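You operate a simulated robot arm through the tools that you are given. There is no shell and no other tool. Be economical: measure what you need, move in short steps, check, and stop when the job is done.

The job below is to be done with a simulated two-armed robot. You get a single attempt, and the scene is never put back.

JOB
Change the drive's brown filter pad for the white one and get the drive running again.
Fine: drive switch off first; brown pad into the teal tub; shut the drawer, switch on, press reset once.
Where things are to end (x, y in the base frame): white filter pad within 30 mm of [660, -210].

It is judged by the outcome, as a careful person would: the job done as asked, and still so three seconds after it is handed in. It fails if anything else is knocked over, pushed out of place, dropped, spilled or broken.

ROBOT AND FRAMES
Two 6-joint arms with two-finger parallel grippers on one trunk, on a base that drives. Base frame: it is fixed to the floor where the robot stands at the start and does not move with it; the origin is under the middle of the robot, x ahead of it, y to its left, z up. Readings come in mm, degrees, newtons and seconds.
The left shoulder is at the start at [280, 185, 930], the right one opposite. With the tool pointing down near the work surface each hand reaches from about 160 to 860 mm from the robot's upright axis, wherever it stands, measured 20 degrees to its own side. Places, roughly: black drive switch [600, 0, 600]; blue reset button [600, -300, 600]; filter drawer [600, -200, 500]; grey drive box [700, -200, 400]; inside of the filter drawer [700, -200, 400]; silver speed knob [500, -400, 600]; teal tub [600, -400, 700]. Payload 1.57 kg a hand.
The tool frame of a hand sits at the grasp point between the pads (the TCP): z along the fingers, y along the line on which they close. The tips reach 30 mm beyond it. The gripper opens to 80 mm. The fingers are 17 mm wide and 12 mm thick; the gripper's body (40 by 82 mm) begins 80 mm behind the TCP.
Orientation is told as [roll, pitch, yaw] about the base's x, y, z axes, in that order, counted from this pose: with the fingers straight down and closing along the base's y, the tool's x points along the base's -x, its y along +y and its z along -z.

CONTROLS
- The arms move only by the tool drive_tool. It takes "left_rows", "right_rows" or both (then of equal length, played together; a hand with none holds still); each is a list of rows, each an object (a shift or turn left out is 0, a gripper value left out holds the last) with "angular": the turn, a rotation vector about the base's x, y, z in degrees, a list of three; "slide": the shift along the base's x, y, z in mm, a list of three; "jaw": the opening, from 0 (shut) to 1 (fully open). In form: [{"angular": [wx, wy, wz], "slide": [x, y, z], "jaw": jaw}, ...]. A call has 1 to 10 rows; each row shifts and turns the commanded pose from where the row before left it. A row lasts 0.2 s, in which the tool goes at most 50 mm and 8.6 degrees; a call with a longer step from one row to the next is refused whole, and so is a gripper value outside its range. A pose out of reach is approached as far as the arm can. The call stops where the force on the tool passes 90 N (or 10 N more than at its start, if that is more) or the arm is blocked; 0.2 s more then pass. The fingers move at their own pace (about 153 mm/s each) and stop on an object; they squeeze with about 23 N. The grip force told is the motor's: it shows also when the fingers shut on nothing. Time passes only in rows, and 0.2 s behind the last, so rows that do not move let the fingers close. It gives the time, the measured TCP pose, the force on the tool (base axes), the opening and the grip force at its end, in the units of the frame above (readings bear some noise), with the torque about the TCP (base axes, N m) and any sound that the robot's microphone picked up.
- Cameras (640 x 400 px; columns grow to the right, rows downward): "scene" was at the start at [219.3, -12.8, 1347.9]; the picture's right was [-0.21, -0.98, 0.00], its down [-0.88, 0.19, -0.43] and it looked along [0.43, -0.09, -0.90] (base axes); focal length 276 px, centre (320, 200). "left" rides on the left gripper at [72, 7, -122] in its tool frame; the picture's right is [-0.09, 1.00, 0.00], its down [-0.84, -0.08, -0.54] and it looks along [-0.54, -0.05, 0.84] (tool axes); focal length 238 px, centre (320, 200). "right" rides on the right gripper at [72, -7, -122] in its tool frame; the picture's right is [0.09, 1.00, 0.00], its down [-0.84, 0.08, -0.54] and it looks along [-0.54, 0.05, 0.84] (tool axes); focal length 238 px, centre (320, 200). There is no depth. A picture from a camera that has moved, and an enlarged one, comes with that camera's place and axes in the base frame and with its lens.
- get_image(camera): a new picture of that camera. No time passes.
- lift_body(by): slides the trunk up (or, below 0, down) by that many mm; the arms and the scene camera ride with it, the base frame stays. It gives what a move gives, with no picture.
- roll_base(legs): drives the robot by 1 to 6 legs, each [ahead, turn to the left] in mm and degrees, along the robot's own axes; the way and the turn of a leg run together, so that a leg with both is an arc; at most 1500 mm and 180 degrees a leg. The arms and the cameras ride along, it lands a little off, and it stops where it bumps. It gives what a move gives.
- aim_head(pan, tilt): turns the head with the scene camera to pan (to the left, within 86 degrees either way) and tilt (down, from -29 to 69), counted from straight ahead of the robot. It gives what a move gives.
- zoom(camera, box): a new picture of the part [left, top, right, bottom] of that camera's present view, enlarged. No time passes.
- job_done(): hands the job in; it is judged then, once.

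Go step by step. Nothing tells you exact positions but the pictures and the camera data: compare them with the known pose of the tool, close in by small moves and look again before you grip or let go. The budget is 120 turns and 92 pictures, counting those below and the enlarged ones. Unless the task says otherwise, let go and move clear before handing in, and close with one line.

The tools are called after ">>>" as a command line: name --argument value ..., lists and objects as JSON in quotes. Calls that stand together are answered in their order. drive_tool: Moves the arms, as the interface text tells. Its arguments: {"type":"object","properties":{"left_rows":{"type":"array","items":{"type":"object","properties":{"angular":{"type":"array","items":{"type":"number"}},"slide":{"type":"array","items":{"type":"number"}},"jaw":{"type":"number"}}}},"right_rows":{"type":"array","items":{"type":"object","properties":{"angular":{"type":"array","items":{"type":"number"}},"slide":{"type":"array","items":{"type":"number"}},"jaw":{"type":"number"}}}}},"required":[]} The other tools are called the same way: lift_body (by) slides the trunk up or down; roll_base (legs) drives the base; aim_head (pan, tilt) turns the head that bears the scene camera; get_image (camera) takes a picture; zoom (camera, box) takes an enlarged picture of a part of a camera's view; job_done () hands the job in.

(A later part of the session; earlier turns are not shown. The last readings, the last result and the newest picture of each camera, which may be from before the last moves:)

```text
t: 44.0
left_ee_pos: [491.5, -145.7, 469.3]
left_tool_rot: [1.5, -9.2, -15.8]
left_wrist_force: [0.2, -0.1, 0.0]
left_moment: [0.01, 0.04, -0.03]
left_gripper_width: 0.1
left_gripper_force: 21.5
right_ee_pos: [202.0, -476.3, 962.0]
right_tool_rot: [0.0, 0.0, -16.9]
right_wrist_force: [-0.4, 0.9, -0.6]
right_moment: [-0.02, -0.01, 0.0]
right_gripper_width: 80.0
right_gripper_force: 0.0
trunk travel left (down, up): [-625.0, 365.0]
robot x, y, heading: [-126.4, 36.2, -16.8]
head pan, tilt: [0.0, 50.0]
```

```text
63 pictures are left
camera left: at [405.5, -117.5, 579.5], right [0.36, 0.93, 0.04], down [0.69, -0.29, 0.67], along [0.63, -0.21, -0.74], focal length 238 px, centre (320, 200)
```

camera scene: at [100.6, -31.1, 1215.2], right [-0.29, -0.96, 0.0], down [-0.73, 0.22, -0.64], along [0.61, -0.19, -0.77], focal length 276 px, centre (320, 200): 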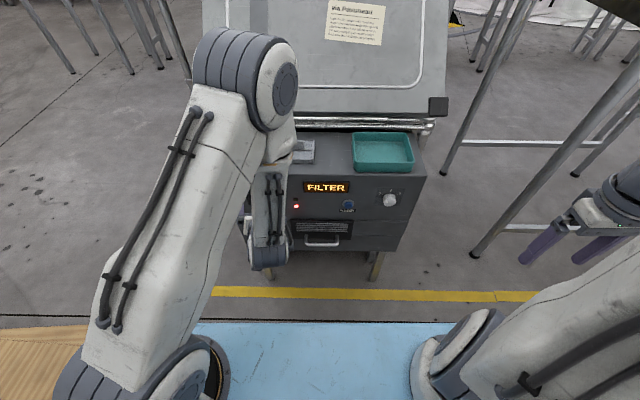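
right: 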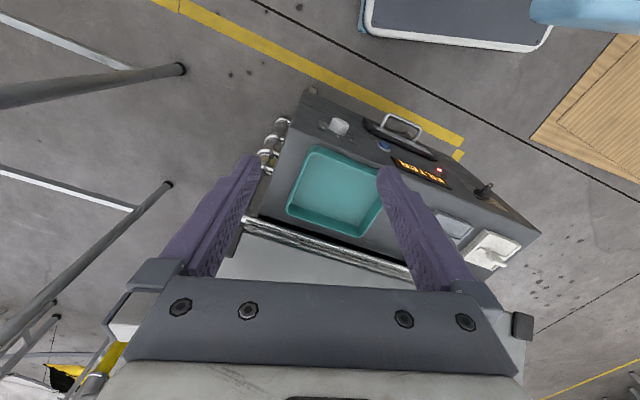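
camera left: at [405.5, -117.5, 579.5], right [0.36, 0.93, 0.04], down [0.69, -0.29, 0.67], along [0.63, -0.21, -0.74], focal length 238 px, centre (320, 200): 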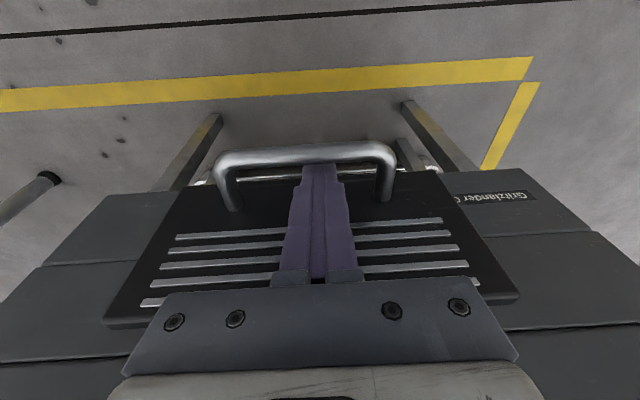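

Drawer is sliding out freely. Continuing.

>>> drive_tool --left_rows '[{"slide": [-14.3, 4.5, 0]}, {"slide": [-14.3, 4.5, 0]}, {"slide": [-14.3, 4.5, 0]}, {"slide": [-14.3, 4.5, 0]}, {"slide": [-14.3, 4.5, 0]}, {"slide": [-14.3, 4.5, 0]}]'

>>> get_image --camera "scene"

>>> get_image --camera "left"

```text
t: 45.4
left_ee_pos: [437.4, -159.2, 461.1]
left_tool_rot: [2.0, -9.0, -15.9]
left_wrist_force: [-1.1, -0.5, 0.3]
left_moment: [0.0, 0.0, 0.02]
left_gripper_width: 0.0
left_gripper_force: 21.6
left hand out of reach, approached as far as the arm can: row 3, 4, 5, 6
right_ee_pos: [201.8, -475.4, 962.1]
right_tool_rot: [0.0, 0.1, -16.9]
right_wrist_force: [-0.2, -0.4, -0.1]
right_moment: [0.01, 0.01, 0.0]
right_gripper_width: 80.0
right_gripper_force: 0.0
trunk travel left (down, up): [-625.0, 365.0]
robot x, y, heading: [-127.9, 32.9, -16.9]
head pan, tilt: [0.0, 50.0]
```

```text
62 pictures are left
camera scene: at [100.7, -31.2, 1365.2], right [-0.29, -0.96, 0.0], down [-0.73, 0.22, -0.64], along [0.61, -0.19, -0.77], focal length 276 px, centre (320, 200)
```

scene: 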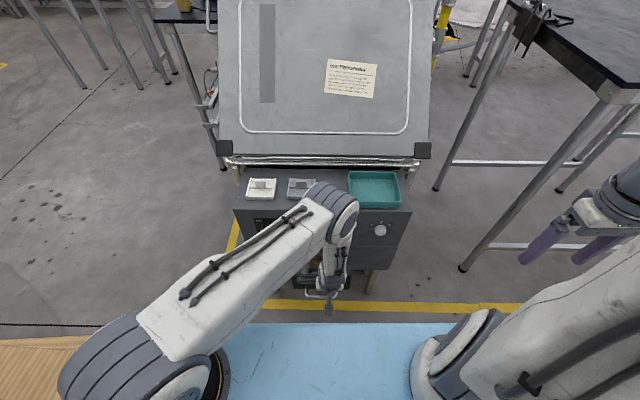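

```text
61 pictures are left
camera left: at [352.3, -131.7, 571.6], right [0.36, 0.93, 0.05], down [0.69, -0.3, 0.66], along [0.63, -0.2, -0.75], focal length 238 px, centre (320, 200)
```

left: 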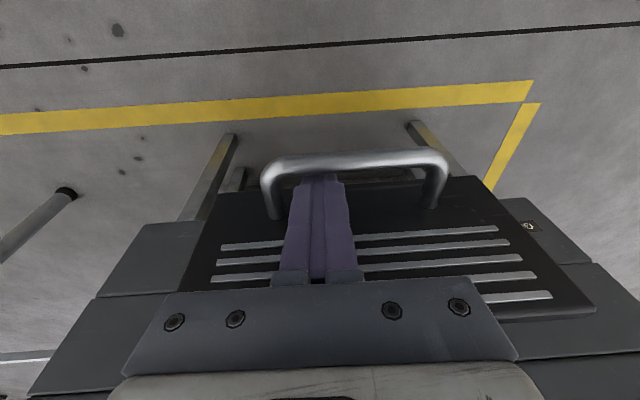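

The drawer is about 105 mm open and the left arm is at its near limit. I'll check the free space behind the base before backing to pull further.

>>> aim_head --pan 86 --tilt 60

>>> get_image --camera "scene"

```text
t: 47.0
left_ee_pos: [438.3, -159.0, 460.0]
left_tool_rot: [2.0, -9.0, -16.1]
left_wrist_force: [0.2, -0.1, 1.0]
left_moment: [0.0, -0.03, -0.03]
left_gripper_width: 0.1
left_gripper_force: 21.3
right_ee_pos: [202.4, -476.6, 960.6]
right_tool_rot: [0.1, 0.1, -16.9]
right_wrist_force: [-0.4, 1.2, 0.0]
right_moment: [-0.01, 0.0, 0.01]
right_gripper_width: 79.9
right_gripper_force: 0.0
trunk travel left (down, up): [-625.0, 365.0]
robot x, y, heading: [-125.9, 38.5, -17.1]
head pan, tilt: [85.9, 60.0]
```

```text
60 pictures are left
camera scene: at [50.9, 53.4, 1352.7], right [0.93, -0.36, 0.0], down [-0.31, -0.81, -0.5], along [0.18, 0.47, -0.87], focal length 276 px, centre (320, 200)
```

scene: 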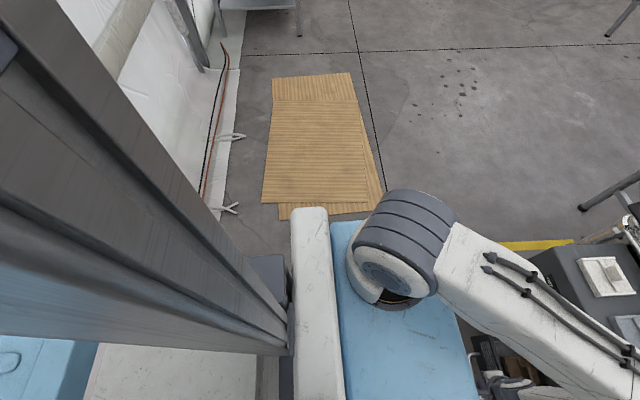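

Space behind is limited; first I'll see whether the present opening suffices. I lift the fingers off the handle and look into the drawer.

>>> drive_tool --left_rows '[{"slide": [2, 0, 20]}, {"slide": [2, 0, 40]}, {"slide": [0, 5, 45]}, {"slide": [0, 10, 45]}, {"slide": [0, 20, 45]}, {"slide": [0, 20, 30]}]'

>>> get_image --camera "left"

>>> aim_head --pan 0 --tilt 60

>>> get_image --camera "scene"

```text
t: 48.4
left_ee_pos: [444.2, -104.5, 689.0]
left_tool_rot: [1.6, -9.2, -15.9]
left_wrist_force: [-0.3, 0.4, -0.5]
left_moment: [0.01, 0.04, -0.02]
left_gripper_width: 0.0
left_gripper_force: 21.1
right_ee_pos: [202.5, -476.3, 962.0]
right_tool_rot: [-0.1, 0.1, -16.9]
right_wrist_force: [-0.9, -0.1, 0.3]
right_moment: [0.01, 0.0, 0.01]
right_gripper_width: 80.2
right_gripper_force: 0.0
trunk travel left (down, up): [-625.0, 365.0]
robot x, y, heading: [-125.4, 34.8, -16.7]
head pan, tilt: [85.9, 60.0]
```

```text
59 pictures are left
camera left: at [358.6, -76.1, 797.6], right [0.36, 0.93, 0.04], down [0.69, -0.29, 0.67], along [0.63, -0.21, -0.74], focal length 238 px, centre (320, 200)
```

left: 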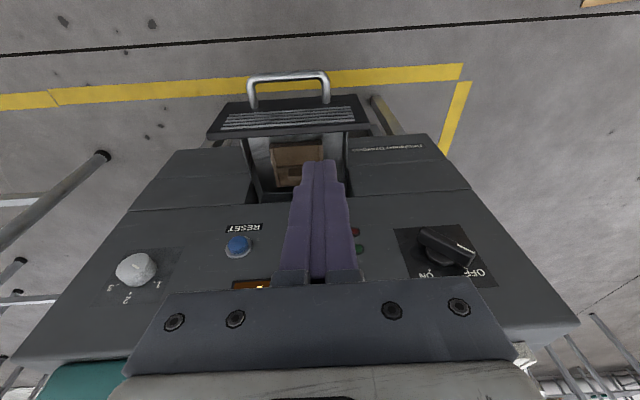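

```text
t: 50.0
left_ee_pos: [444.1, -104.1, 685.3]
left_tool_rot: [1.6, -9.3, -15.8]
left_wrist_force: [0.1, -0.3, 0.3]
left_moment: [0.04, 0.0, 0.01]
left_gripper_width: 0.0
left_gripper_force: 21.8
right_ee_pos: [202.9, -477.8, 961.7]
right_tool_rot: [0.0, 0.1, -16.9]
right_wrist_force: [-0.2, -0.6, -0.2]
right_moment: [0.01, -0.04, 0.03]
right_gripper_width: 80.0
right_gripper_force: 0.0
trunk travel left (down, up): [-625.0, 365.0]
robot x, y, heading: [-129.0, 40.3, -16.9]
head pan, tilt: [0.0, 60.0]
```

```text
58 pictures are left
camera scene: at [90.7, -28.2, 1352.6], right [-0.29, -0.96, 0.0], down [-0.83, 0.25, -0.5], along [0.48, -0.15, -0.87], focal length 276 px, centre (320, 200)
```

scene: 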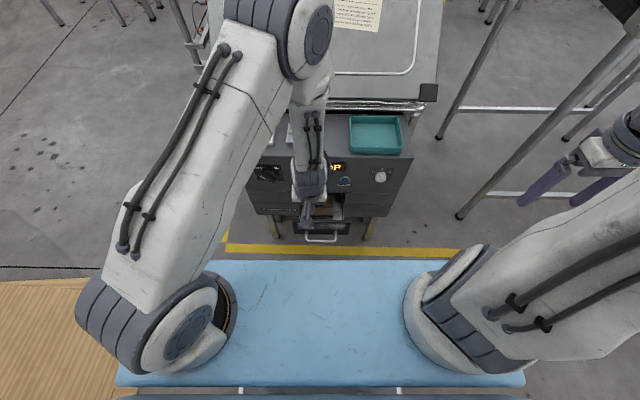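

Brown pad is visible in the drawer. I'll move the left hand aside (left) and zoom.

>>> drive_tool --left_rows '[{"slide": [10, 40, 10]}, {"slide": [10, 40, 10]}, {"slide": [10, 40, 10]}]'

>>> zoom --camera "scene" --box '[250, 130, 430, 250]'

>>> zoom --camera "left" --box '[100, 50, 340, 200]'

```text
t: 50.8
left_ee_pos: [482.4, 12.4, 723.9]
left_tool_rot: [2.5, -8.3, -16.1]
left_wrist_force: [0.6, 0.2, 0.9]
left_moment: [0.01, -0.01, 0.0]
left_gripper_width: 0.0
left_gripper_force: 21.5
left hand out of reach, approached as far as the arm can: row 1, 2
right_ee_pos: [202.7, -476.2, 962.0]
right_tool_rot: [0.0, 0.1, -16.8]
right_wrist_force: [0.5, -0.1, -0.4]
right_moment: [0.0, 0.0, 0.01]
right_gripper_width: 79.9
right_gripper_force: 0.0
trunk travel left (down, up): [-625.0, 365.0]
robot x, y, heading: [-122.1, 41.1, -16.6]
head pan, tilt: [0.0, 60.0]
```

```text
3.33 times, centred on (340, 190) of scene
camera zoom: at [90.7, -28.3, 1352.6], right [-0.29, -0.96, 0.0], down [-0.83, 0.25, -0.5], along [0.48, -0.15, -0.87], focal length 920 px, centre (253, 233)
```

zoom: 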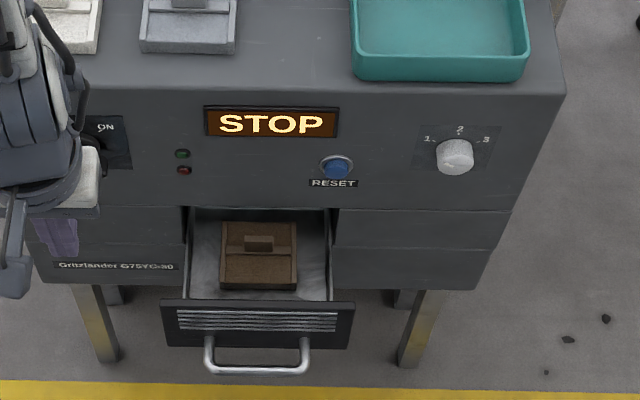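

```text
2.67 times, centred on (220, 125) of left
camera zoom: at [398.2, 38.4, 834.8], right [0.36, 0.93, 0.06], down [0.69, -0.31, 0.65], along [0.63, -0.19, -0.75], focal length 636 px, centre (587, 400)
```

zoom: 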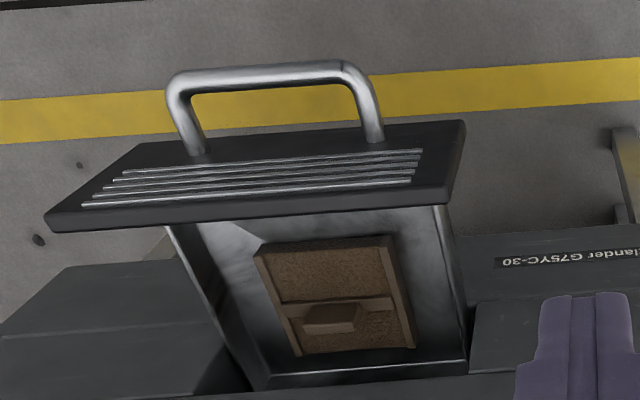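

Tab of the brown pad is at about (561,-178,479), long side along the drawer's width. The right hand will take it (tub is on the right), fingers closing along the width, tilted ~20°. Left hand moves aside as the right comes in.

>>> drive_tool --left_rows '[{"slide": [10, 30, 10]}, {"slide": [10, 30, 10]}, {"slide": [10, 30, 10]}, {}, {}, {}, {}, {}, {}, {}]' --right_rows '[{"slide": [32, 31, -20], "jaw": 0.75}, {"slide": [32, 31, -20]}, {"slide": [32, 31, -20]}, {"slide": [32, 31, -20]}, {"slide": [32, 31, -20]}, {"slide": [32, 31, -20]}, {"slide": [32, 31, -20]}, {"slide": [32, 31, -20]}, {"slide": [32, 31, -20]}, {"slide": [25, 31, -20]}]'

>>> drive_tool --right_rows '[{"slide": [0, 0, -30], "angular": [-2, -6.6, 0]}, {"slide": [0, 0, -30], "angular": [-2, -6.6, 0]}, {"slide": [0, 0, -30], "angular": [-2, -6.6, 0]}]'

>>> get_image --camera "right"

```text
t: 53.0
left_ee_pos: [488.3, 48.9, 752.3]
left_tool_rot: [2.2, -9.0, -15.9]
left_wrist_force: [0.7, 0.1, 0.6]
left_moment: [-0.03, 0.01, -0.01]
left_gripper_width: 0.0
left_gripper_force: 21.7
left hand out of reach, approached as far as the arm can: row 1, 2, 3
right_ee_pos: [513.6, -165.5, 761.6]
right_tool_rot: [0.0, 0.1, -16.8]
right_wrist_force: [-0.3, 0.0, 0.1]
right_moment: [0.0, -0.04, -0.01]
right_gripper_width: 59.9
right_gripper_force: 0.1
trunk travel left (down, up): [-625.0, 365.0]
robot x, y, heading: [-125.8, 38.0, -16.8]
head pan, tilt: [0.0, 60.0]
```

```text
t: 53.8
left_ee_pos: [488.4, 48.8, 753.3]
left_tool_rot: [2.2, -9.0, -15.9]
left_wrist_force: [0.2, 0.5, -0.2]
left_moment: [0.01, 0.0, -0.02]
left_gripper_width: 0.1
left_gripper_force: 21.0
right_ee_pos: [511.0, -181.5, 699.2]
right_tool_rot: [-3.5, -15.0, -17.4]
right_wrist_force: [-0.3, 0.0, 0.6]
right_moment: [-0.01, 0.05, -0.01]
right_gripper_width: 60.1
right_gripper_force: 0.1
right hand out of reach, approached as far as the arm can: row 2, 3
trunk travel left (down, up): [-625.0, 365.0]
robot x, y, heading: [-123.7, 38.3, -16.8]
head pan, tilt: [0.0, 60.0]
```

```text
55 pictures are left
camera right: at [413.7, -149.9, 799.5], right [0.23, 0.97, -0.08], down [0.67, -0.09, 0.73], along [0.71, -0.22, -0.67], focal length 238 px, centre (320, 200)
```

right: 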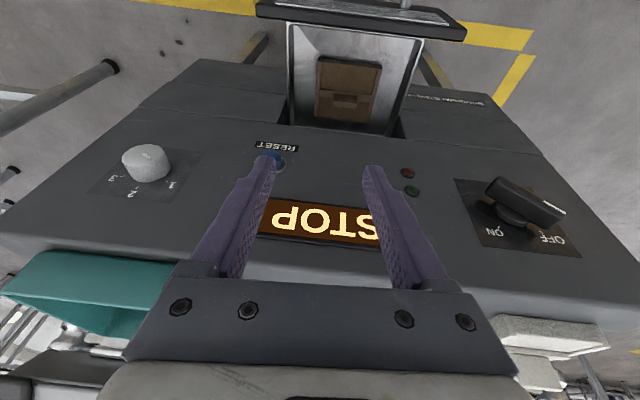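

Right camera agrees on the tab (~(564,-173)). Lowering at n≈65 with a sideways correction.

>>> drive_tool --right_rows '[{"slide": [5, 7, -30]}, {"slide": [5, 6, -30]}, {"slide": [5, 5, -35]}, {"slide": [0, 0, -35]}]'

>>> get_image --camera "right"

```text
t: 54.8
left_ee_pos: [488.6, 50.0, 752.5]
left_tool_rot: [2.2, -9.0, -15.8]
left_wrist_force: [0.7, -0.7, 0.0]
left_moment: [0.0, -0.04, -0.02]
left_gripper_width: 0.2
left_gripper_force: 21.2
right_ee_pos: [525.6, -164.1, 569.0]
right_tool_rot: [-3.6, -15.3, -16.8]
right_wrist_force: [0.6, 0.3, 0.0]
right_moment: [0.0, 0.0, 0.0]
right_gripper_width: 60.2
right_gripper_force: 0.1
trunk travel left (down, up): [-625.0, 365.0]
robot x, y, heading: [-126.5, 37.0, -16.8]
head pan, tilt: [0.0, 60.0]
```

```text
54 pictures are left
camera right: at [428.2, -132.7, 668.4], right [0.22, 0.97, -0.08], down [0.67, -0.09, 0.74], along [0.71, -0.22, -0.67], focal length 238 px, centre (320, 200)
```

right: 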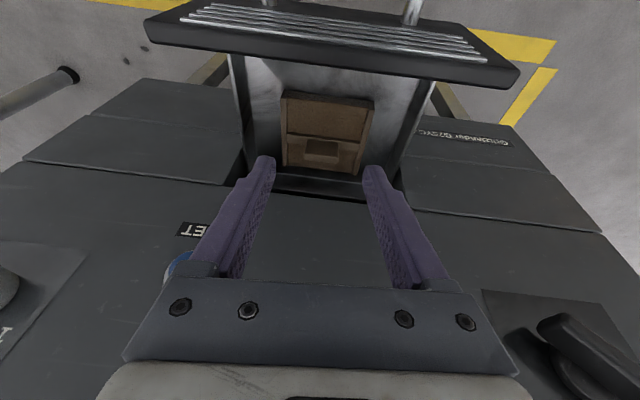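

>>> drive_tool --right_rows '[{"slide": [5, -2, -20]}, {"slide": [10, -4, -18]}, {"slide": [10, -4, -16]}]'

>>> get_image --camera "right"

>>> zoom --camera "scene" --box '[250, 130, 430, 250]'

```text
t: 55.6
left_ee_pos: [489.1, 48.9, 752.8]
left_tool_rot: [2.1, -9.0, -15.9]
left_wrist_force: [-0.4, 0.2, -0.8]
left_moment: [-0.02, 0.0, 0.0]
left_gripper_width: 0.2
left_gripper_force: 21.8
right_ee_pos: [550.9, -172.4, 516.8]
right_tool_rot: [-3.6, -15.2, -16.8]
right_wrist_force: [-0.3, -0.3, 0.7]
right_moment: [0.0, 0.01, 0.03]
right_gripper_width: 60.1
right_gripper_force: 0.1
trunk travel left (down, up): [-625.0, 365.0]
robot x, y, heading: [-126.0, 35.4, -16.9]
head pan, tilt: [0.0, 60.0]
```

```text
53 pictures are left
camera right: at [453.7, -142.4, 615.8], right [0.22, 0.97, -0.09], down [0.67, -0.09, 0.74], along [0.71, -0.22, -0.67], focal length 238 px, centre (320, 200)
```

right: 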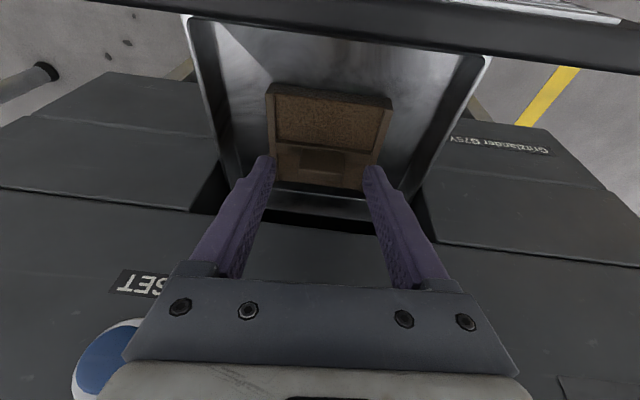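

```text
3.33 times, centred on (340, 190) of scene
camera zoom: at [90.7, -28.1, 1352.7], right [-0.29, -0.96, 0.0], down [-0.83, 0.25, -0.5], along [0.48, -0.15, -0.87], focal length 920 px, centre (253, 233)
```

zoom: 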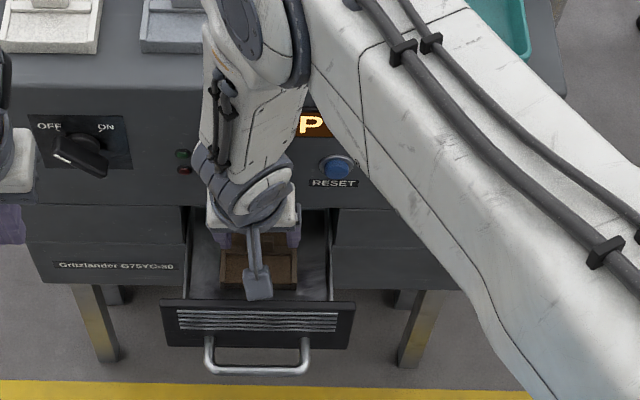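

Tips straddle the tab. Narrowing the jaw to ~46 mm and going down 20 mm.

>>> drive_tool --right_rows '[{"slide": [0, 0, 0], "jaw": 0.57}, {"slide": [-2, 0, -10]}, {"slide": [-1, 0, -10]}]'

>>> get_image --camera "right"

```text
t: 56.4
left_ee_pos: [488.0, 50.1, 754.1]
left_tool_rot: [2.2, -8.9, -16.0]
left_wrist_force: [-0.7, 0.6, 0.0]
left_moment: [0.01, -0.01, 0.0]
left_gripper_width: 0.0
left_gripper_force: 21.7
right_ee_pos: [554.4, -172.0, 500.2]
right_tool_rot: [-3.5, -15.8, -16.9]
right_wrist_force: [-1.0, -1.2, 38.1]
right_moment: [0.84, -0.46, 0.07]
right_gripper_width: 42.6
right_gripper_force: 0.0
trunk travel left (down, up): [-625.0, 365.0]
robot x, y, heading: [-126.0, 36.6, -17.0]
head pan, tilt: [0.0, 60.0]
```

```text
51 pictures are left
camera right: at [455.9, -142.4, 598.0], right [0.22, 0.97, -0.08], down [0.66, -0.09, 0.74], along [0.72, -0.22, -0.66], focal length 238 px, centre (320, 200)
```

right: 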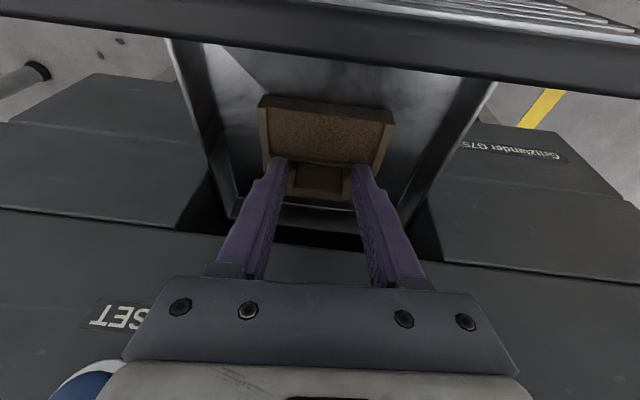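

Light contact on the pad; tab is between the fingers, a few mm further in. Raise 3 mm, go in 4 mm, and close.

>>> drive_tool --right_rows '[{"slide": [0, 0, 4]}, {"slide": [4, -1.5, 0], "jaw": 0}, {"jaw": 0}, {"jaw": 0}]'

>>> get_image --camera "right"

```text
t: 57.4
left_ee_pos: [486.7, 49.0, 752.6]
left_tool_rot: [2.2, -8.9, -15.9]
left_wrist_force: [-0.1, -0.9, 0.1]
left_moment: [0.02, -0.01, 0.02]
left_gripper_width: 0.0
left_gripper_force: 21.3
right_ee_pos: [552.8, -174.1, 500.2]
right_tool_rot: [-3.6, -15.2, -16.8]
right_wrist_force: [-0.3, -2.1, 20.9]
right_moment: [0.52, -0.39, -0.02]
right_gripper_width: 32.0
right_gripper_force: 22.8
trunk travel left (down, up): [-625.0, 365.0]
robot x, y, heading: [-121.1, 37.1, -16.9]
head pan, tilt: [0.0, 60.0]
```

```text
50 pictures are left
camera right: at [455.4, -144.4, 599.4], right [0.22, 0.97, -0.09], down [0.67, -0.09, 0.74], along [0.71, -0.22, -0.67], focal length 238 px, centre (320, 200)
```

right: 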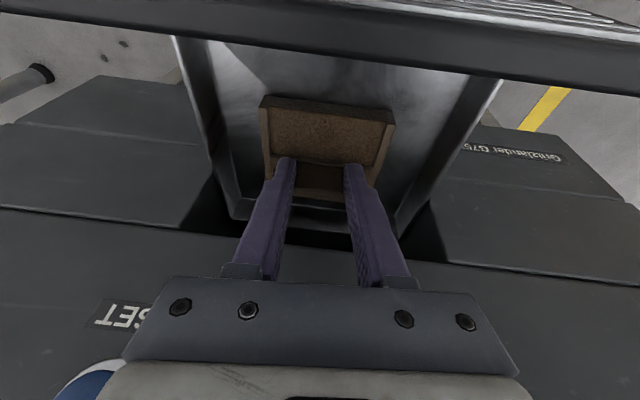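

Gripped at 32 mm — the tab. Lifting gently, first straight up.

>>> drive_tool --right_rows '[{"slide": [0, 0, 10]}, {"slide": [-3, 1, 15]}, {"slide": [-6, 2, 20]}, {"slide": [-6, 2, 25]}]'

>>> get_image --camera "right"

```text
t: 58.4
left_ee_pos: [488.1, 48.9, 752.2]
left_tool_rot: [2.2, -9.0, -16.0]
left_wrist_force: [-0.8, -0.4, -0.3]
left_moment: [-0.03, 0.0, -0.02]
left_gripper_width: 0.0
left_gripper_force: 21.2
right_ee_pos: [538.1, -169.8, 571.8]
right_tool_rot: [-3.7, -15.1, -16.8]
right_wrist_force: [-4.3, 1.3, -2.2]
right_moment: [0.14, 0.27, -0.18]
right_gripper_width: 31.2
right_gripper_force: 22.5
trunk travel left (down, up): [-625.0, 365.0]
robot x, y, heading: [-124.6, 34.8, -17.1]
head pan, tilt: [0.0, 60.0]
```

```text
49 pictures are left
camera right: at [439.8, -138.8, 670.9], right [0.22, 0.97, -0.09], down [0.67, -0.09, 0.74], along [0.71, -0.22, -0.67], focal length 238 px, centre (320, 200)
```

right: 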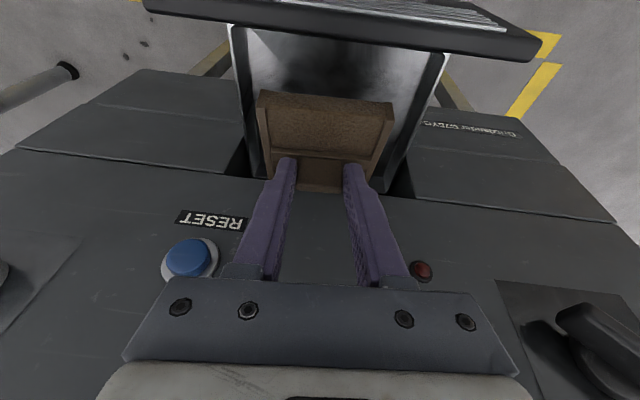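

Pad is up. I move it out away from the face, then up, then look from above towards the tub.

>>> drive_tool --right_rows '[{"slide": [-28, 9, 10]}, {"slide": [-15, 5, 40]}, {"slide": [0, 0, 45]}, {"slide": [0, 0, 45]}, {"slide": [0, 0, 45]}, {"slide": [0, 0, 45]}, {"slide": [0, 0, 45]}]'

>>> drive_tool --right_rows '[{"slide": [10, -40, 10]}, {"slide": [15, -40, 0]}, {"slide": [20, -40, 0]}, {"slide": [20, -40, 0]}]'

>>> get_image --camera "right"

>>> get_image --camera "scene"

```text
t: 60.0
left_ee_pos: [487.8, 47.8, 752.4]
left_tool_rot: [2.1, -8.9, -16.0]
left_wrist_force: [0.5, -0.4, -0.7]
left_moment: [0.0, -0.01, -0.01]
left_gripper_width: 0.4
left_gripper_force: 20.9
right_ee_pos: [491.9, -155.4, 844.7]
right_tool_rot: [-3.7, -15.3, -16.6]
right_wrist_force: [0.4, 0.6, -0.6]
right_moment: [-0.01, 0.03, 0.01]
right_gripper_width: 31.0
right_gripper_force: 22.9
trunk travel left (down, up): [-625.0, 365.0]
robot x, y, heading: [-125.9, 37.3, -17.0]
head pan, tilt: [0.0, 60.0]
```

```text
t: 61.0
left_ee_pos: [488.8, 49.4, 752.5]
left_tool_rot: [2.0, -9.0, -15.9]
left_wrist_force: [0.8, 0.0, 0.4]
left_moment: [-0.01, -0.01, 0.02]
left_gripper_width: 0.1
left_gripper_force: 21.6
right_ee_pos: [558.6, -317.1, 856.4]
right_tool_rot: [-3.7, -15.2, -16.8]
right_wrist_force: [-0.8, -0.2, 0.1]
right_moment: [-0.01, 0.03, 0.01]
right_gripper_width: 31.1
right_gripper_force: 23.1
trunk travel left (down, up): [-625.0, 365.0]
robot x, y, heading: [-126.7, 42.7, -17.0]
head pan, tilt: [0.0, 60.0]
```

```text
48 pictures are left
camera right: at [460.2, -285.6, 955.4], right [0.22, 0.97, -0.09], down [0.67, -0.09, 0.74], along [0.71, -0.22, -0.67], focal length 238 px, centre (320, 200)
```

right: 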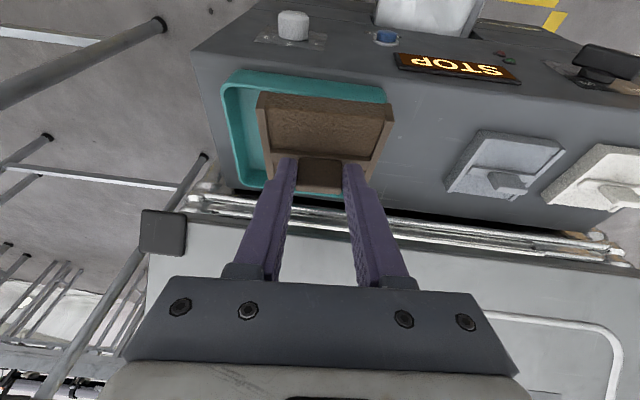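

```text
47 pictures are left
camera scene: at [90.6, -27.9, 1352.7], right [-0.29, -0.96, 0.0], down [-0.83, 0.25, -0.5], along [0.48, -0.15, -0.87], focal length 276 px, centre (320, 200)
```

scene: 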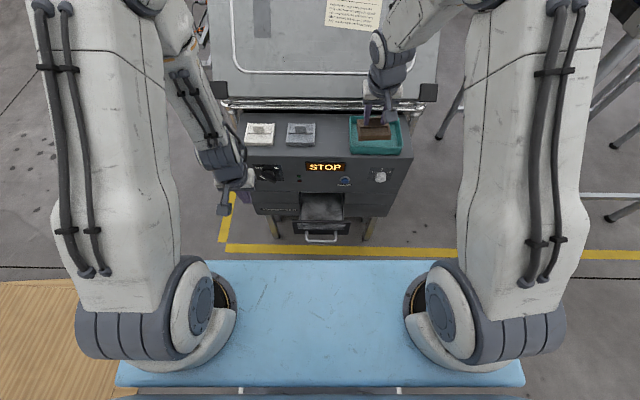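

Tub centre ≈(598,-355). I move the pad over it and check.

>>> drive_tool --right_rows '[{"slide": [14, -16, 0]}, {"slide": [14, -16, 0]}, {"slide": [0, 0, -25]}]'

>>> get_image --camera "right"

>>> zoom --camera "scene" --box '[300, 80, 450, 180]'

```text
t: 61.8
left_ee_pos: [488.8, 48.5, 753.3]
left_tool_rot: [2.2, -9.0, -15.9]
left_wrist_force: [-0.4, 0.0, 0.1]
left_moment: [0.01, -0.01, 0.0]
left_gripper_width: 0.1
left_gripper_force: 21.4
right_ee_pos: [587.5, -348.8, 830.6]
right_tool_rot: [-3.6, -15.2, -16.9]
right_wrist_force: [-0.1, -0.4, -1.3]
right_moment: [0.0, -0.01, -0.01]
right_gripper_width: 31.2
right_gripper_force: 23.1
trunk travel left (down, up): [-625.0, 365.0]
robot x, y, heading: [-124.4, 35.6, -16.7]
head pan, tilt: [0.0, 60.0]
```

```text
46 pictures are left
camera right: at [489.7, -317.8, 930.1], right [0.22, 0.97, -0.09], down [0.67, -0.09, 0.74], along [0.71, -0.22, -0.67], focal length 238 px, centre (320, 200)
```

right: 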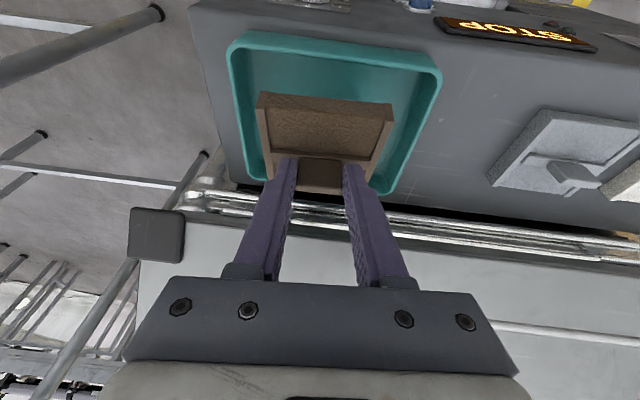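

```text
4.00 times, centred on (375, 130) of scene
camera zoom: at [90.6, -28.1, 1352.7], right [-0.29, -0.96, 0.0], down [-0.83, 0.25, -0.5], along [0.48, -0.15, -0.87], focal length 1104 px, centre (100, 480)
```

zoom: 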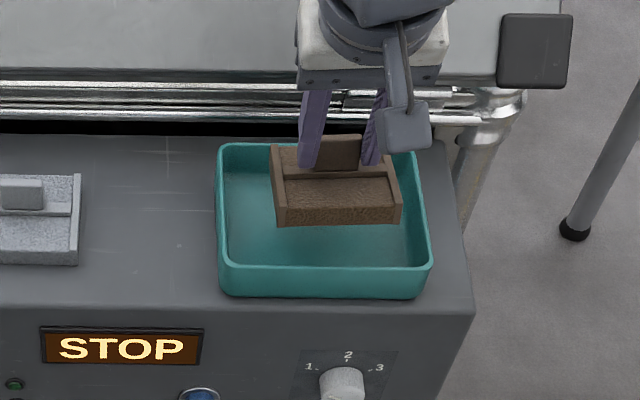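

Pad is over the tub's middle. Lowering.

>>> drive_tool --right_rows '[{"slide": [0, 0, -25]}, {"slide": [0, 0, -20]}, {"slide": [0, 0, -15]}]'

>>> get_image --camera "right"

>>> zoom --camera "scene" --box '[300, 80, 450, 180]'

```text
t: 62.6
left_ee_pos: [487.1, 48.9, 753.9]
left_tool_rot: [2.1, -9.0, -15.8]
left_wrist_force: [0.2, 0.2, 0.6]
left_moment: [0.0, -0.02, 0.03]
left_gripper_width: 0.0
left_gripper_force: 21.6
right_ee_pos: [590.1, -348.3, 775.3]
right_tool_rot: [-3.6, -15.8, -16.7]
right_wrist_force: [-7.6, 0.3, 39.5]
right_moment: [0.87, -0.16, 0.16]
right_gripper_width: 32.3
right_gripper_force: 22.9
trunk travel left (down, up): [-625.0, 365.0]
robot x, y, heading: [-123.6, 36.3, -16.7]
head pan, tilt: [0.0, 60.0]
```

```text
44 pictures are left
camera right: at [490.6, -317.3, 873.2], right [0.22, 0.97, -0.09], down [0.66, -0.08, 0.74], along [0.72, -0.22, -0.66], focal length 238 px, centre (320, 200)
```

right: 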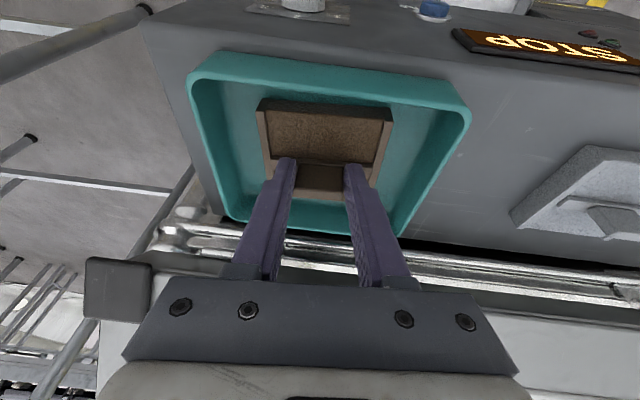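

```text
4.00 times, centred on (375, 130) of scene
camera zoom: at [89.0, -27.5, 1353.8], right [-0.29, -0.96, 0.0], down [-0.83, 0.25, -0.5], along [0.48, -0.15, -0.87], focal length 1104 px, centre (100, 480)
```

zoom: 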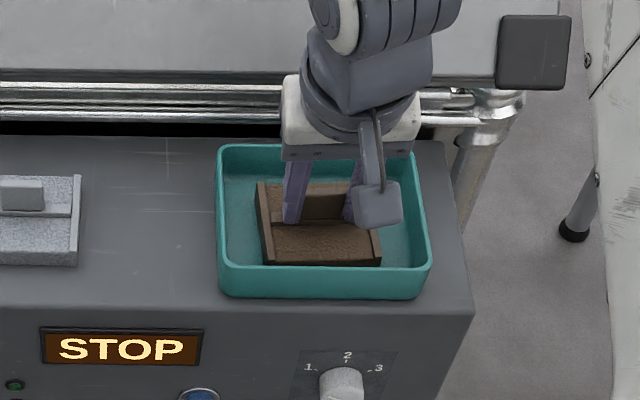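

Pad sits inside the tub, on its floor. Ease up 2 mm, release, and withdraw straight up.

>>> drive_tool --right_rows '[{"slide": [0, 0, 3]}, {"jaw": 0.6}, {"jaw": 0.6}, {"slide": [-3, 1, 15]}, {"slide": [-10, 3, 35]}, {"slide": [-10, 3, 45]}, {"slide": [-20, 5, 40]}]'

>>> get_image --camera "right"

```text
t: 64.2
left_ee_pos: [488.9, 49.4, 752.7]
left_tool_rot: [2.2, -9.0, -15.9]
left_wrist_force: [0.1, 0.5, -0.7]
left_moment: [-0.02, 0.0, 0.0]
left_gripper_width: 0.0
left_gripper_force: 21.5
right_ee_pos: [544.9, -334.9, 907.0]
right_tool_rot: [-3.5, -15.0, -16.7]
right_wrist_force: [1.1, 0.3, -0.6]
right_moment: [0.01, -0.01, 0.01]
right_gripper_width: 48.2
right_gripper_force: 0.2
trunk travel left (down, up): [-625.0, 365.0]
robot x, y, heading: [-127.5, 37.3, -17.0]
head pan, tilt: [0.0, 60.0]
```

```text
42 pictures are left
camera right: at [446.7, -304.4, 1006.3], right [0.22, 0.97, -0.08], down [0.67, -0.09, 0.74], along [0.71, -0.22, -0.67], focal length 238 px, centre (320, 200)
```

right: 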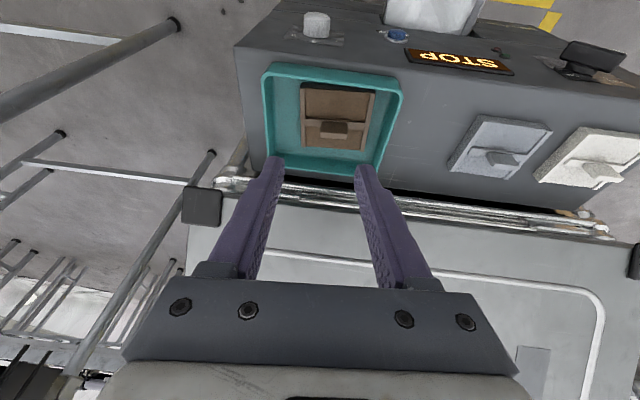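

Brown pad lies in the tub. Now the right hand retreats and the left hand goes above the white pad for a look.

>>> drive_tool --right_rows '[{"slide": [-35, -15, 10]}, {"slide": [-35, -15, 10]}, {"slide": [-35, -15, 0]}, {"slide": [-35, -15, 0]}, {"slide": [-35, -15, 0]}, {"slide": [-35, -15, 0]}]' --left_rows '[{"slide": [10, -5, 40], "jaw": 0.6}, {"slide": [25, -10, 35]}, {"slide": [34, -12, 20]}, {"slide": [34, -12, 5]}, {"slide": [34, -12, 0]}, {"slide": [34, -12, 0]}]'

>>> get_image --camera "left"

```text
t: 65.6
left_ee_pos: [659.1, -12.4, 846.1]
left_tool_rot: [1.5, -9.2, -15.9]
left_wrist_force: [0.2, 0.0, 0.1]
left_moment: [0.01, 0.0, 0.02]
left_gripper_width: 48.4
left_gripper_force: 0.0
left hand out of reach, approached as far as the arm can: row 1, 2
right_ee_pos: [336.5, -426.2, 926.7]
right_tool_rot: [-3.6, -15.2, -16.8]
right_wrist_force: [-1.0, 0.4, -0.1]
right_moment: [0.0, 0.0, 0.0]
right_gripper_width: 48.1
right_gripper_force: 0.1
trunk travel left (down, up): [-625.0, 365.0]
robot x, y, heading: [-122.7, 38.7, -16.9]
head pan, tilt: [0.0, 60.0]
```

```text
41 pictures are left
camera left: at [573.0, 15.3, 956.3], right [0.36, 0.93, 0.04], down [0.69, -0.29, 0.67], along [0.63, -0.21, -0.74], focal length 238 px, centre (320, 200)
```

left: 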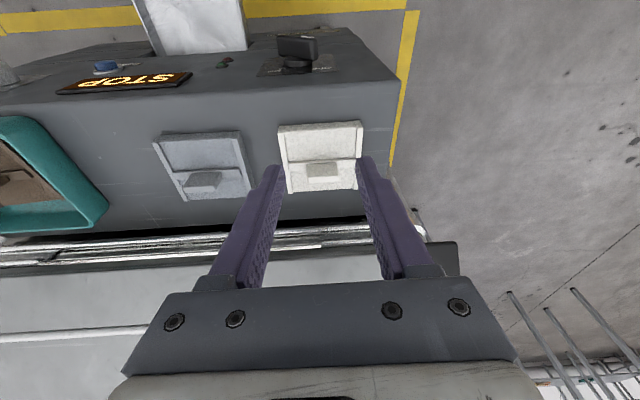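

White tab ≈(725,-31,728). Moving over it and down to z≈775.

>>> drive_tool --left_rows '[{"slide": [31, -8, -15]}, {"slide": [30, -9, -20]}, {"slide": [0, 0, -30]}]'

>>> get_image --camera "left"

```text
t: 66.4
left_ee_pos: [718.3, -29.5, 779.3]
left_tool_rot: [1.4, -9.2, -15.9]
left_wrist_force: [-0.8, 0.0, 0.1]
left_moment: [0.01, 0.01, 0.01]
left_gripper_width: 48.4
left_gripper_force: 0.0
right_ee_pos: [336.6, -425.0, 927.9]
right_tool_rot: [-3.6, -15.2, -16.9]
right_wrist_force: [-0.2, 0.6, -0.3]
right_moment: [0.0, 0.0, 0.0]
right_gripper_width: 48.1
right_gripper_force: 0.1
trunk travel left (down, up): [-625.0, 365.0]
robot x, y, heading: [-124.9, 38.1, -16.8]
head pan, tilt: [0.0, 60.0]
```

```text
40 pictures are left
camera left: at [633.1, -2.0, 890.3], right [0.36, 0.93, 0.04], down [0.69, -0.29, 0.67], along [0.63, -0.21, -0.74], focal length 238 px, centre (320, 200)
```

left: 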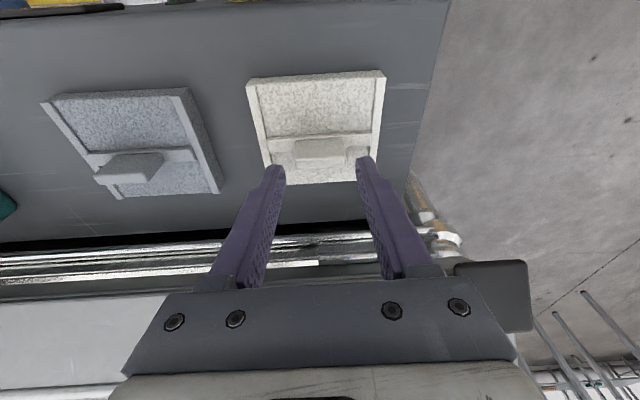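

>>> drive_tool --left_rows '[{"slide": [-2, 0, -15]}, {"slide": [0, 0, -12]}, {"slide": [0, 0, -4]}]'

>>> get_image --camera "left"

```text
t: 67.0
left_ee_pos: [723.7, -32.3, 769.4]
left_tool_rot: [1.6, -11.0, -15.8]
left_wrist_force: [0.5, -0.6, 29.8]
left_moment: [0.77, -0.21, 0.18]
left_gripper_width: 48.6
left_gripper_force: 0.4
right_ee_pos: [335.1, -424.6, 928.0]
right_tool_rot: [-3.5, -15.3, -16.8]
right_wrist_force: [0.1, 0.6, 0.4]
right_moment: [-0.03, -0.04, 0.02]
right_gripper_width: 47.9
right_gripper_force: 0.0
trunk travel left (down, up): [-625.0, 365.0]
robot x, y, heading: [-124.9, 38.8, -16.7]
head pan, tilt: [0.0, 60.0]
stopped in row 3 (left hand): the force on the tool passed its limit at 95 N (the readings are from after the stop); the commanded pose is now the measured one
```

```text
39 pictures are left
camera left: at [635.3, -3.0, 877.8], right [0.35, 0.93, 0.04], down [0.67, -0.29, 0.69], along [0.66, -0.21, -0.72], focal length 238 px, centre (320, 200)
```

left: 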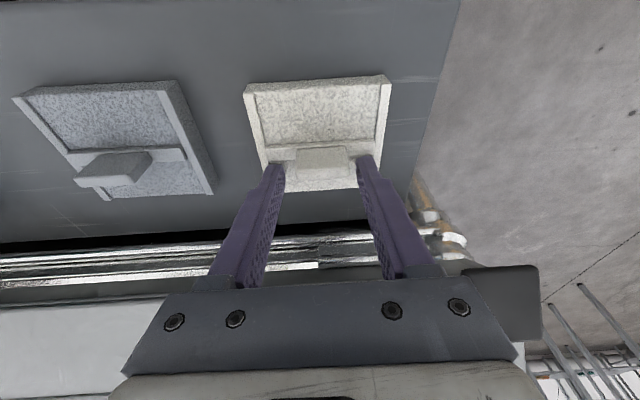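

The left finger rests on the pad's side rail, tab is centred but a bit nearer. I raise 4 mm, shift 7 mm outward, narrow to ~37 mm, then lower beside the tab.

>>> drive_tool --left_rows '[{"slide": [0, 0, 5]}, {"slide": [-9, 3, 0], "jaw": 0.47}, {"slide": [0, 0, 0]}, {"slide": [0, 0, -4]}]'

>>> get_image --camera "left"

```text
t: 68.0
left_ee_pos: [712.5, -29.7, 770.6]
left_tool_rot: [1.6, -10.5, -16.0]
left_wrist_force: [-1.9, 1.4, 42.9]
left_moment: [0.98, -0.05, 0.06]
left_gripper_width: 39.6
left_gripper_force: 1.5
right_ee_pos: [333.7, -424.2, 928.0]
right_tool_rot: [-3.5, -15.3, -16.8]
right_wrist_force: [-0.2, 0.0, -0.5]
right_moment: [-0.02, -0.01, 0.01]
right_gripper_width: 48.3
right_gripper_force: 0.0
trunk travel left (down, up): [-625.0, 365.0]
robot x, y, heading: [-128.0, 41.7, -16.8]
head pan, tilt: [0.0, 60.0]
```

```text
38 pictures are left
camera left: at [624.5, -0.2, 878.5], right [0.35, 0.93, 0.04], down [0.67, -0.29, 0.68], along [0.65, -0.21, -0.73], focal length 238 px, centre (320, 200)
```

left: 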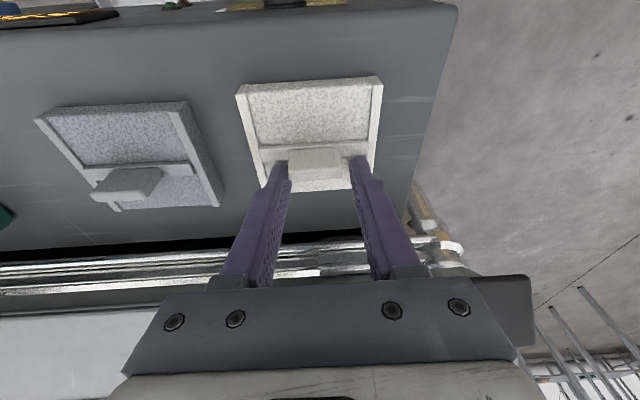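

The tips rest on the cross rib beside the tab, as with the brown pad. Ease up slightly and close.

>>> drive_tool --left_rows '[{"slide": [0, 0, 3]}, {"jaw": 0}, {"jaw": 0}, {"jaw": 0}, {"slide": [0, 0, 10]}, {"slide": [0, 0, 15]}]'

>>> get_image --camera "left"

```text
t: 69.4
left_ee_pos: [710.6, -28.7, 792.5]
left_tool_rot: [1.6, -9.8, -15.8]
left_wrist_force: [0.1, 0.3, -0.6]
left_moment: [0.02, 0.01, -0.03]
left_gripper_width: 31.5
left_gripper_force: 23.4
right_ee_pos: [337.3, -424.6, 927.9]
right_tool_rot: [-3.8, -15.2, -16.8]
right_wrist_force: [0.5, 1.3, -0.1]
right_moment: [0.03, -0.02, -0.01]
right_gripper_width: 48.0
right_gripper_force: 0.0
trunk travel left (down, up): [-625.0, 365.0]
robot x, y, heading: [-125.3, 38.5, -16.8]
head pan, tilt: [0.0, 60.0]
```

```text
37 pictures are left
camera left: at [624.4, -0.3, 900.8], right [0.35, 0.93, 0.04], down [0.68, -0.29, 0.67], along [0.64, -0.21, -0.74], focal length 238 px, centre (320, 200)
```

left: 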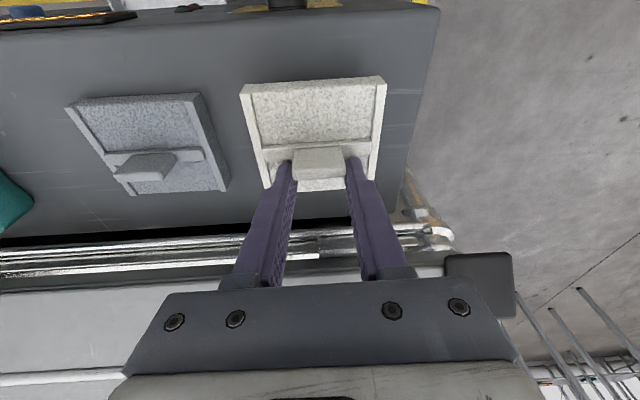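

White pad held (31.5 mm on the tab). I carry it up, out and over in front of the drawer.

>>> drive_tool --left_rows '[{"slide": [-5, 0, 40]}, {"slide": [-31, -17, 20]}, {"slide": [-32, -18, 0]}, {"slide": [-32, -18, 0]}, {"slide": [-32, -18, 0]}, {"slide": [-32, -18, 0]}, {"slide": [-32, -18, 0]}, {"slide": [-26, -18, 0]}]'

>>> drive_tool --left_rows '[{"slide": [0, 0, -45]}, {"slide": [0, 0, -45]}, {"slide": [0, 0, -45]}, {"slide": [0, 0, -45]}, {"slide": [0, 0, -45]}]'

>>> get_image --camera "left"

>>> zoom --camera "scene" --box '[250, 130, 430, 250]'

```text
t: 71.2
left_ee_pos: [489.9, -155.6, 852.2]
left_tool_rot: [1.5, -10.0, -15.8]
left_wrist_force: [-0.4, -0.5, -0.5]
left_moment: [-0.05, -0.01, -0.01]
left_gripper_width: 31.0
left_gripper_force: 23.4
right_ee_pos: [336.9, -425.3, 927.6]
right_tool_rot: [-3.7, -15.3, -16.8]
right_wrist_force: [-0.3, -0.1, -0.2]
right_moment: [-0.01, 0.02, 0.01]
right_gripper_width: 48.1
right_gripper_force: 0.0
trunk travel left (down, up): [-625.0, 365.0]
robot x, y, heading: [-124.2, 39.2, -17.1]
head pan, tilt: [0.0, 60.0]
```

```text
t: 72.4
left_ee_pos: [490.7, -154.8, 626.4]
left_tool_rot: [1.4, -10.0, -15.8]
left_wrist_force: [-0.3, 1.3, -0.3]
left_moment: [-0.02, -0.03, 0.01]
left_gripper_width: 31.1
left_gripper_force: 23.3
right_ee_pos: [336.6, -424.9, 927.0]
right_tool_rot: [-3.7, -15.2, -16.8]
right_wrist_force: [-0.6, 0.2, 1.1]
right_moment: [-0.05, 0.03, 0.0]
right_gripper_width: 47.9
right_gripper_force: 0.0
trunk travel left (down, up): [-625.0, 365.0]
robot x, y, heading: [-129.3, 35.9, -16.8]
head pan, tilt: [0.0, 60.0]
```

```text
36 pictures are left
camera left: at [404.2, -125.3, 735.6], right [0.35, 0.93, 0.04], down [0.68, -0.29, 0.68], along [0.64, -0.21, -0.73], focal length 238 px, centre (320, 200)
```

left: 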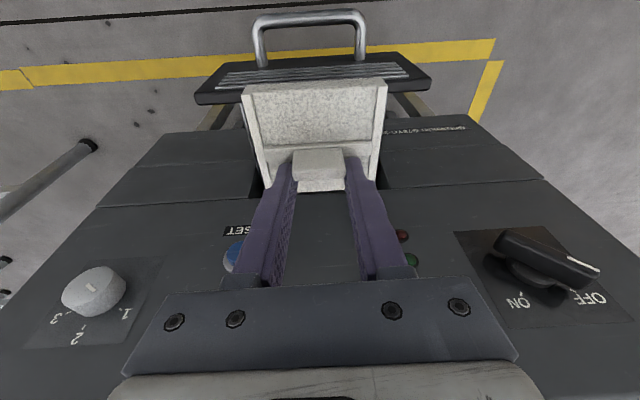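

```text
3.33 times, centred on (340, 190) of scene
camera zoom: at [90.3, -28.0, 1352.7], right [-0.29, -0.96, 0.0], down [-0.83, 0.25, -0.5], along [0.48, -0.15, -0.87], focal length 920 px, centre (253, 233)
```

zoom: 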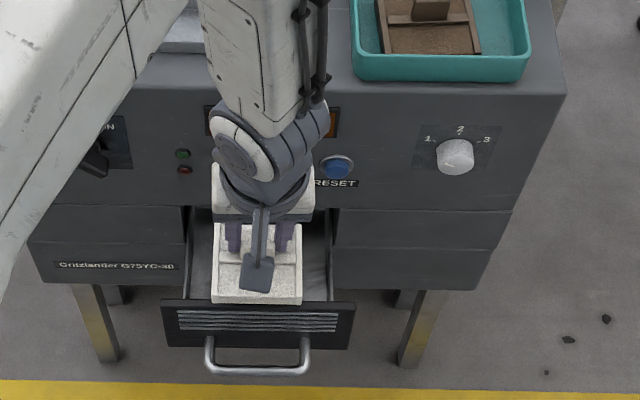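

Pad is over the drawer front. Moving in at z≈600 to n≈49, then down inside the drawer.

>>> drive_tool --left_rows '[{"slide": [26, -8, -10]}, {"slide": [26, -8, -10]}, {"slide": [0, 0, -25]}, {"slide": [0, 0, -25]}, {"slide": [0, 0, -20]}]'

>>> get_image --camera "left"

>>> zoom --camera "scene" --box '[250, 130, 430, 250]'

```text
t: 73.6
left_ee_pos: [541.9, -171.8, 537.4]
left_tool_rot: [1.6, -10.0, -15.9]
left_wrist_force: [0.0, 0.1, -0.6]
left_moment: [0.01, 0.0, -0.02]
left_gripper_width: 31.2
left_gripper_force: 23.0
right_ee_pos: [336.6, -424.6, 928.1]
right_tool_rot: [-3.6, -15.1, -16.8]
right_wrist_force: [0.4, -1.1, 0.0]
right_moment: [-0.03, -0.03, 0.01]
right_gripper_width: 48.0
right_gripper_force: 0.1
trunk travel left (down, up): [-625.0, 365.0]
robot x, y, heading: [-123.1, 36.4, -16.9]
head pan, tilt: [0.0, 60.0]
```

```text
34 pictures are left
camera left: at [454.4, -142.8, 646.7], right [0.35, 0.93, 0.04], down [0.68, -0.29, 0.68], along [0.64, -0.21, -0.73], focal length 238 px, centre (320, 200)
```

left: 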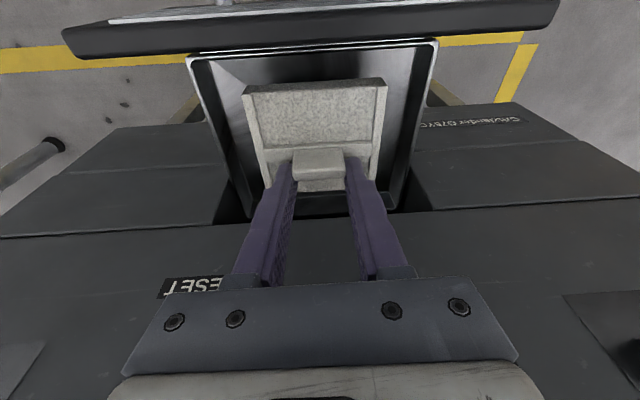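

```text
3.33 times, centred on (340, 190) of scene
camera zoom: at [90.5, -28.1, 1352.7], right [-0.29, -0.96, 0.0], down [-0.83, 0.25, -0.5], along [0.48, -0.15, -0.87], focal length 920 px, centre (253, 233)
```

zoom: 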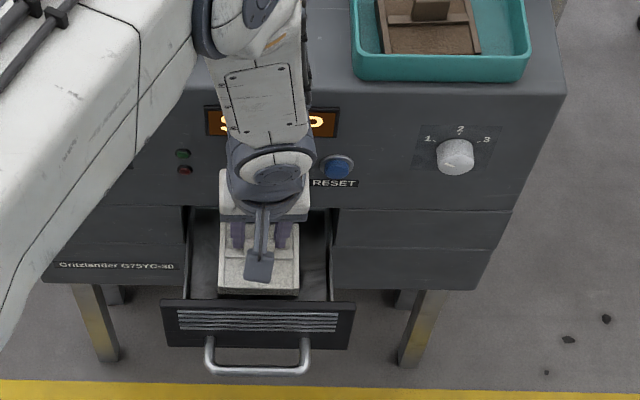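

>>> drive_tool --left_rows '[{"slide": [0, 0, -15]}, {"slide": [6, -2, -8]}, {"slide": [6, -2, -6]}, {"slide": [0, 0, -4]}]'

>>> get_image --camera "left"

```text
t: 74.6
left_ee_pos: [554.6, -173.0, 504.6]
left_tool_rot: [1.6, -10.0, -15.8]
left_wrist_force: [-0.3, 0.4, -0.3]
left_moment: [-0.02, -0.01, 0.0]
left_gripper_width: 31.1
left_gripper_force: 22.6
right_ee_pos: [336.8, -425.8, 927.0]
right_tool_rot: [-3.7, -15.2, -16.8]
right_wrist_force: [0.7, 0.2, -0.2]
right_moment: [0.01, 0.01, -0.02]
right_gripper_width: 47.8
right_gripper_force: 0.1
trunk travel left (down, up): [-625.0, 365.0]
robot x, y, heading: [-125.9, 39.6, -17.1]
head pan, tilt: [0.0, 60.0]
```

```text
32 pictures are left
camera left: at [467.0, -144.5, 613.8], right [0.35, 0.93, 0.04], down [0.68, -0.29, 0.68], along [0.65, -0.21, -0.73], focal length 238 px, centre (320, 200)
```

left: 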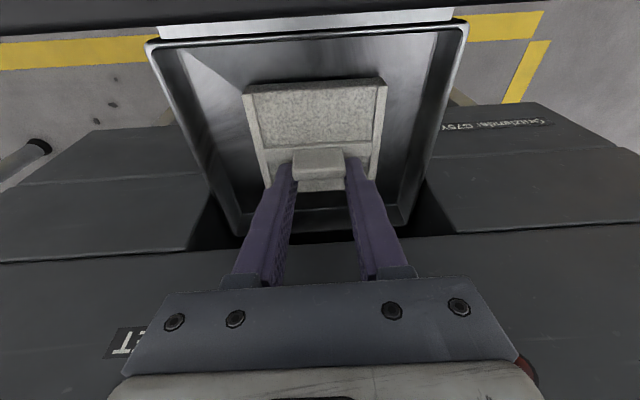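

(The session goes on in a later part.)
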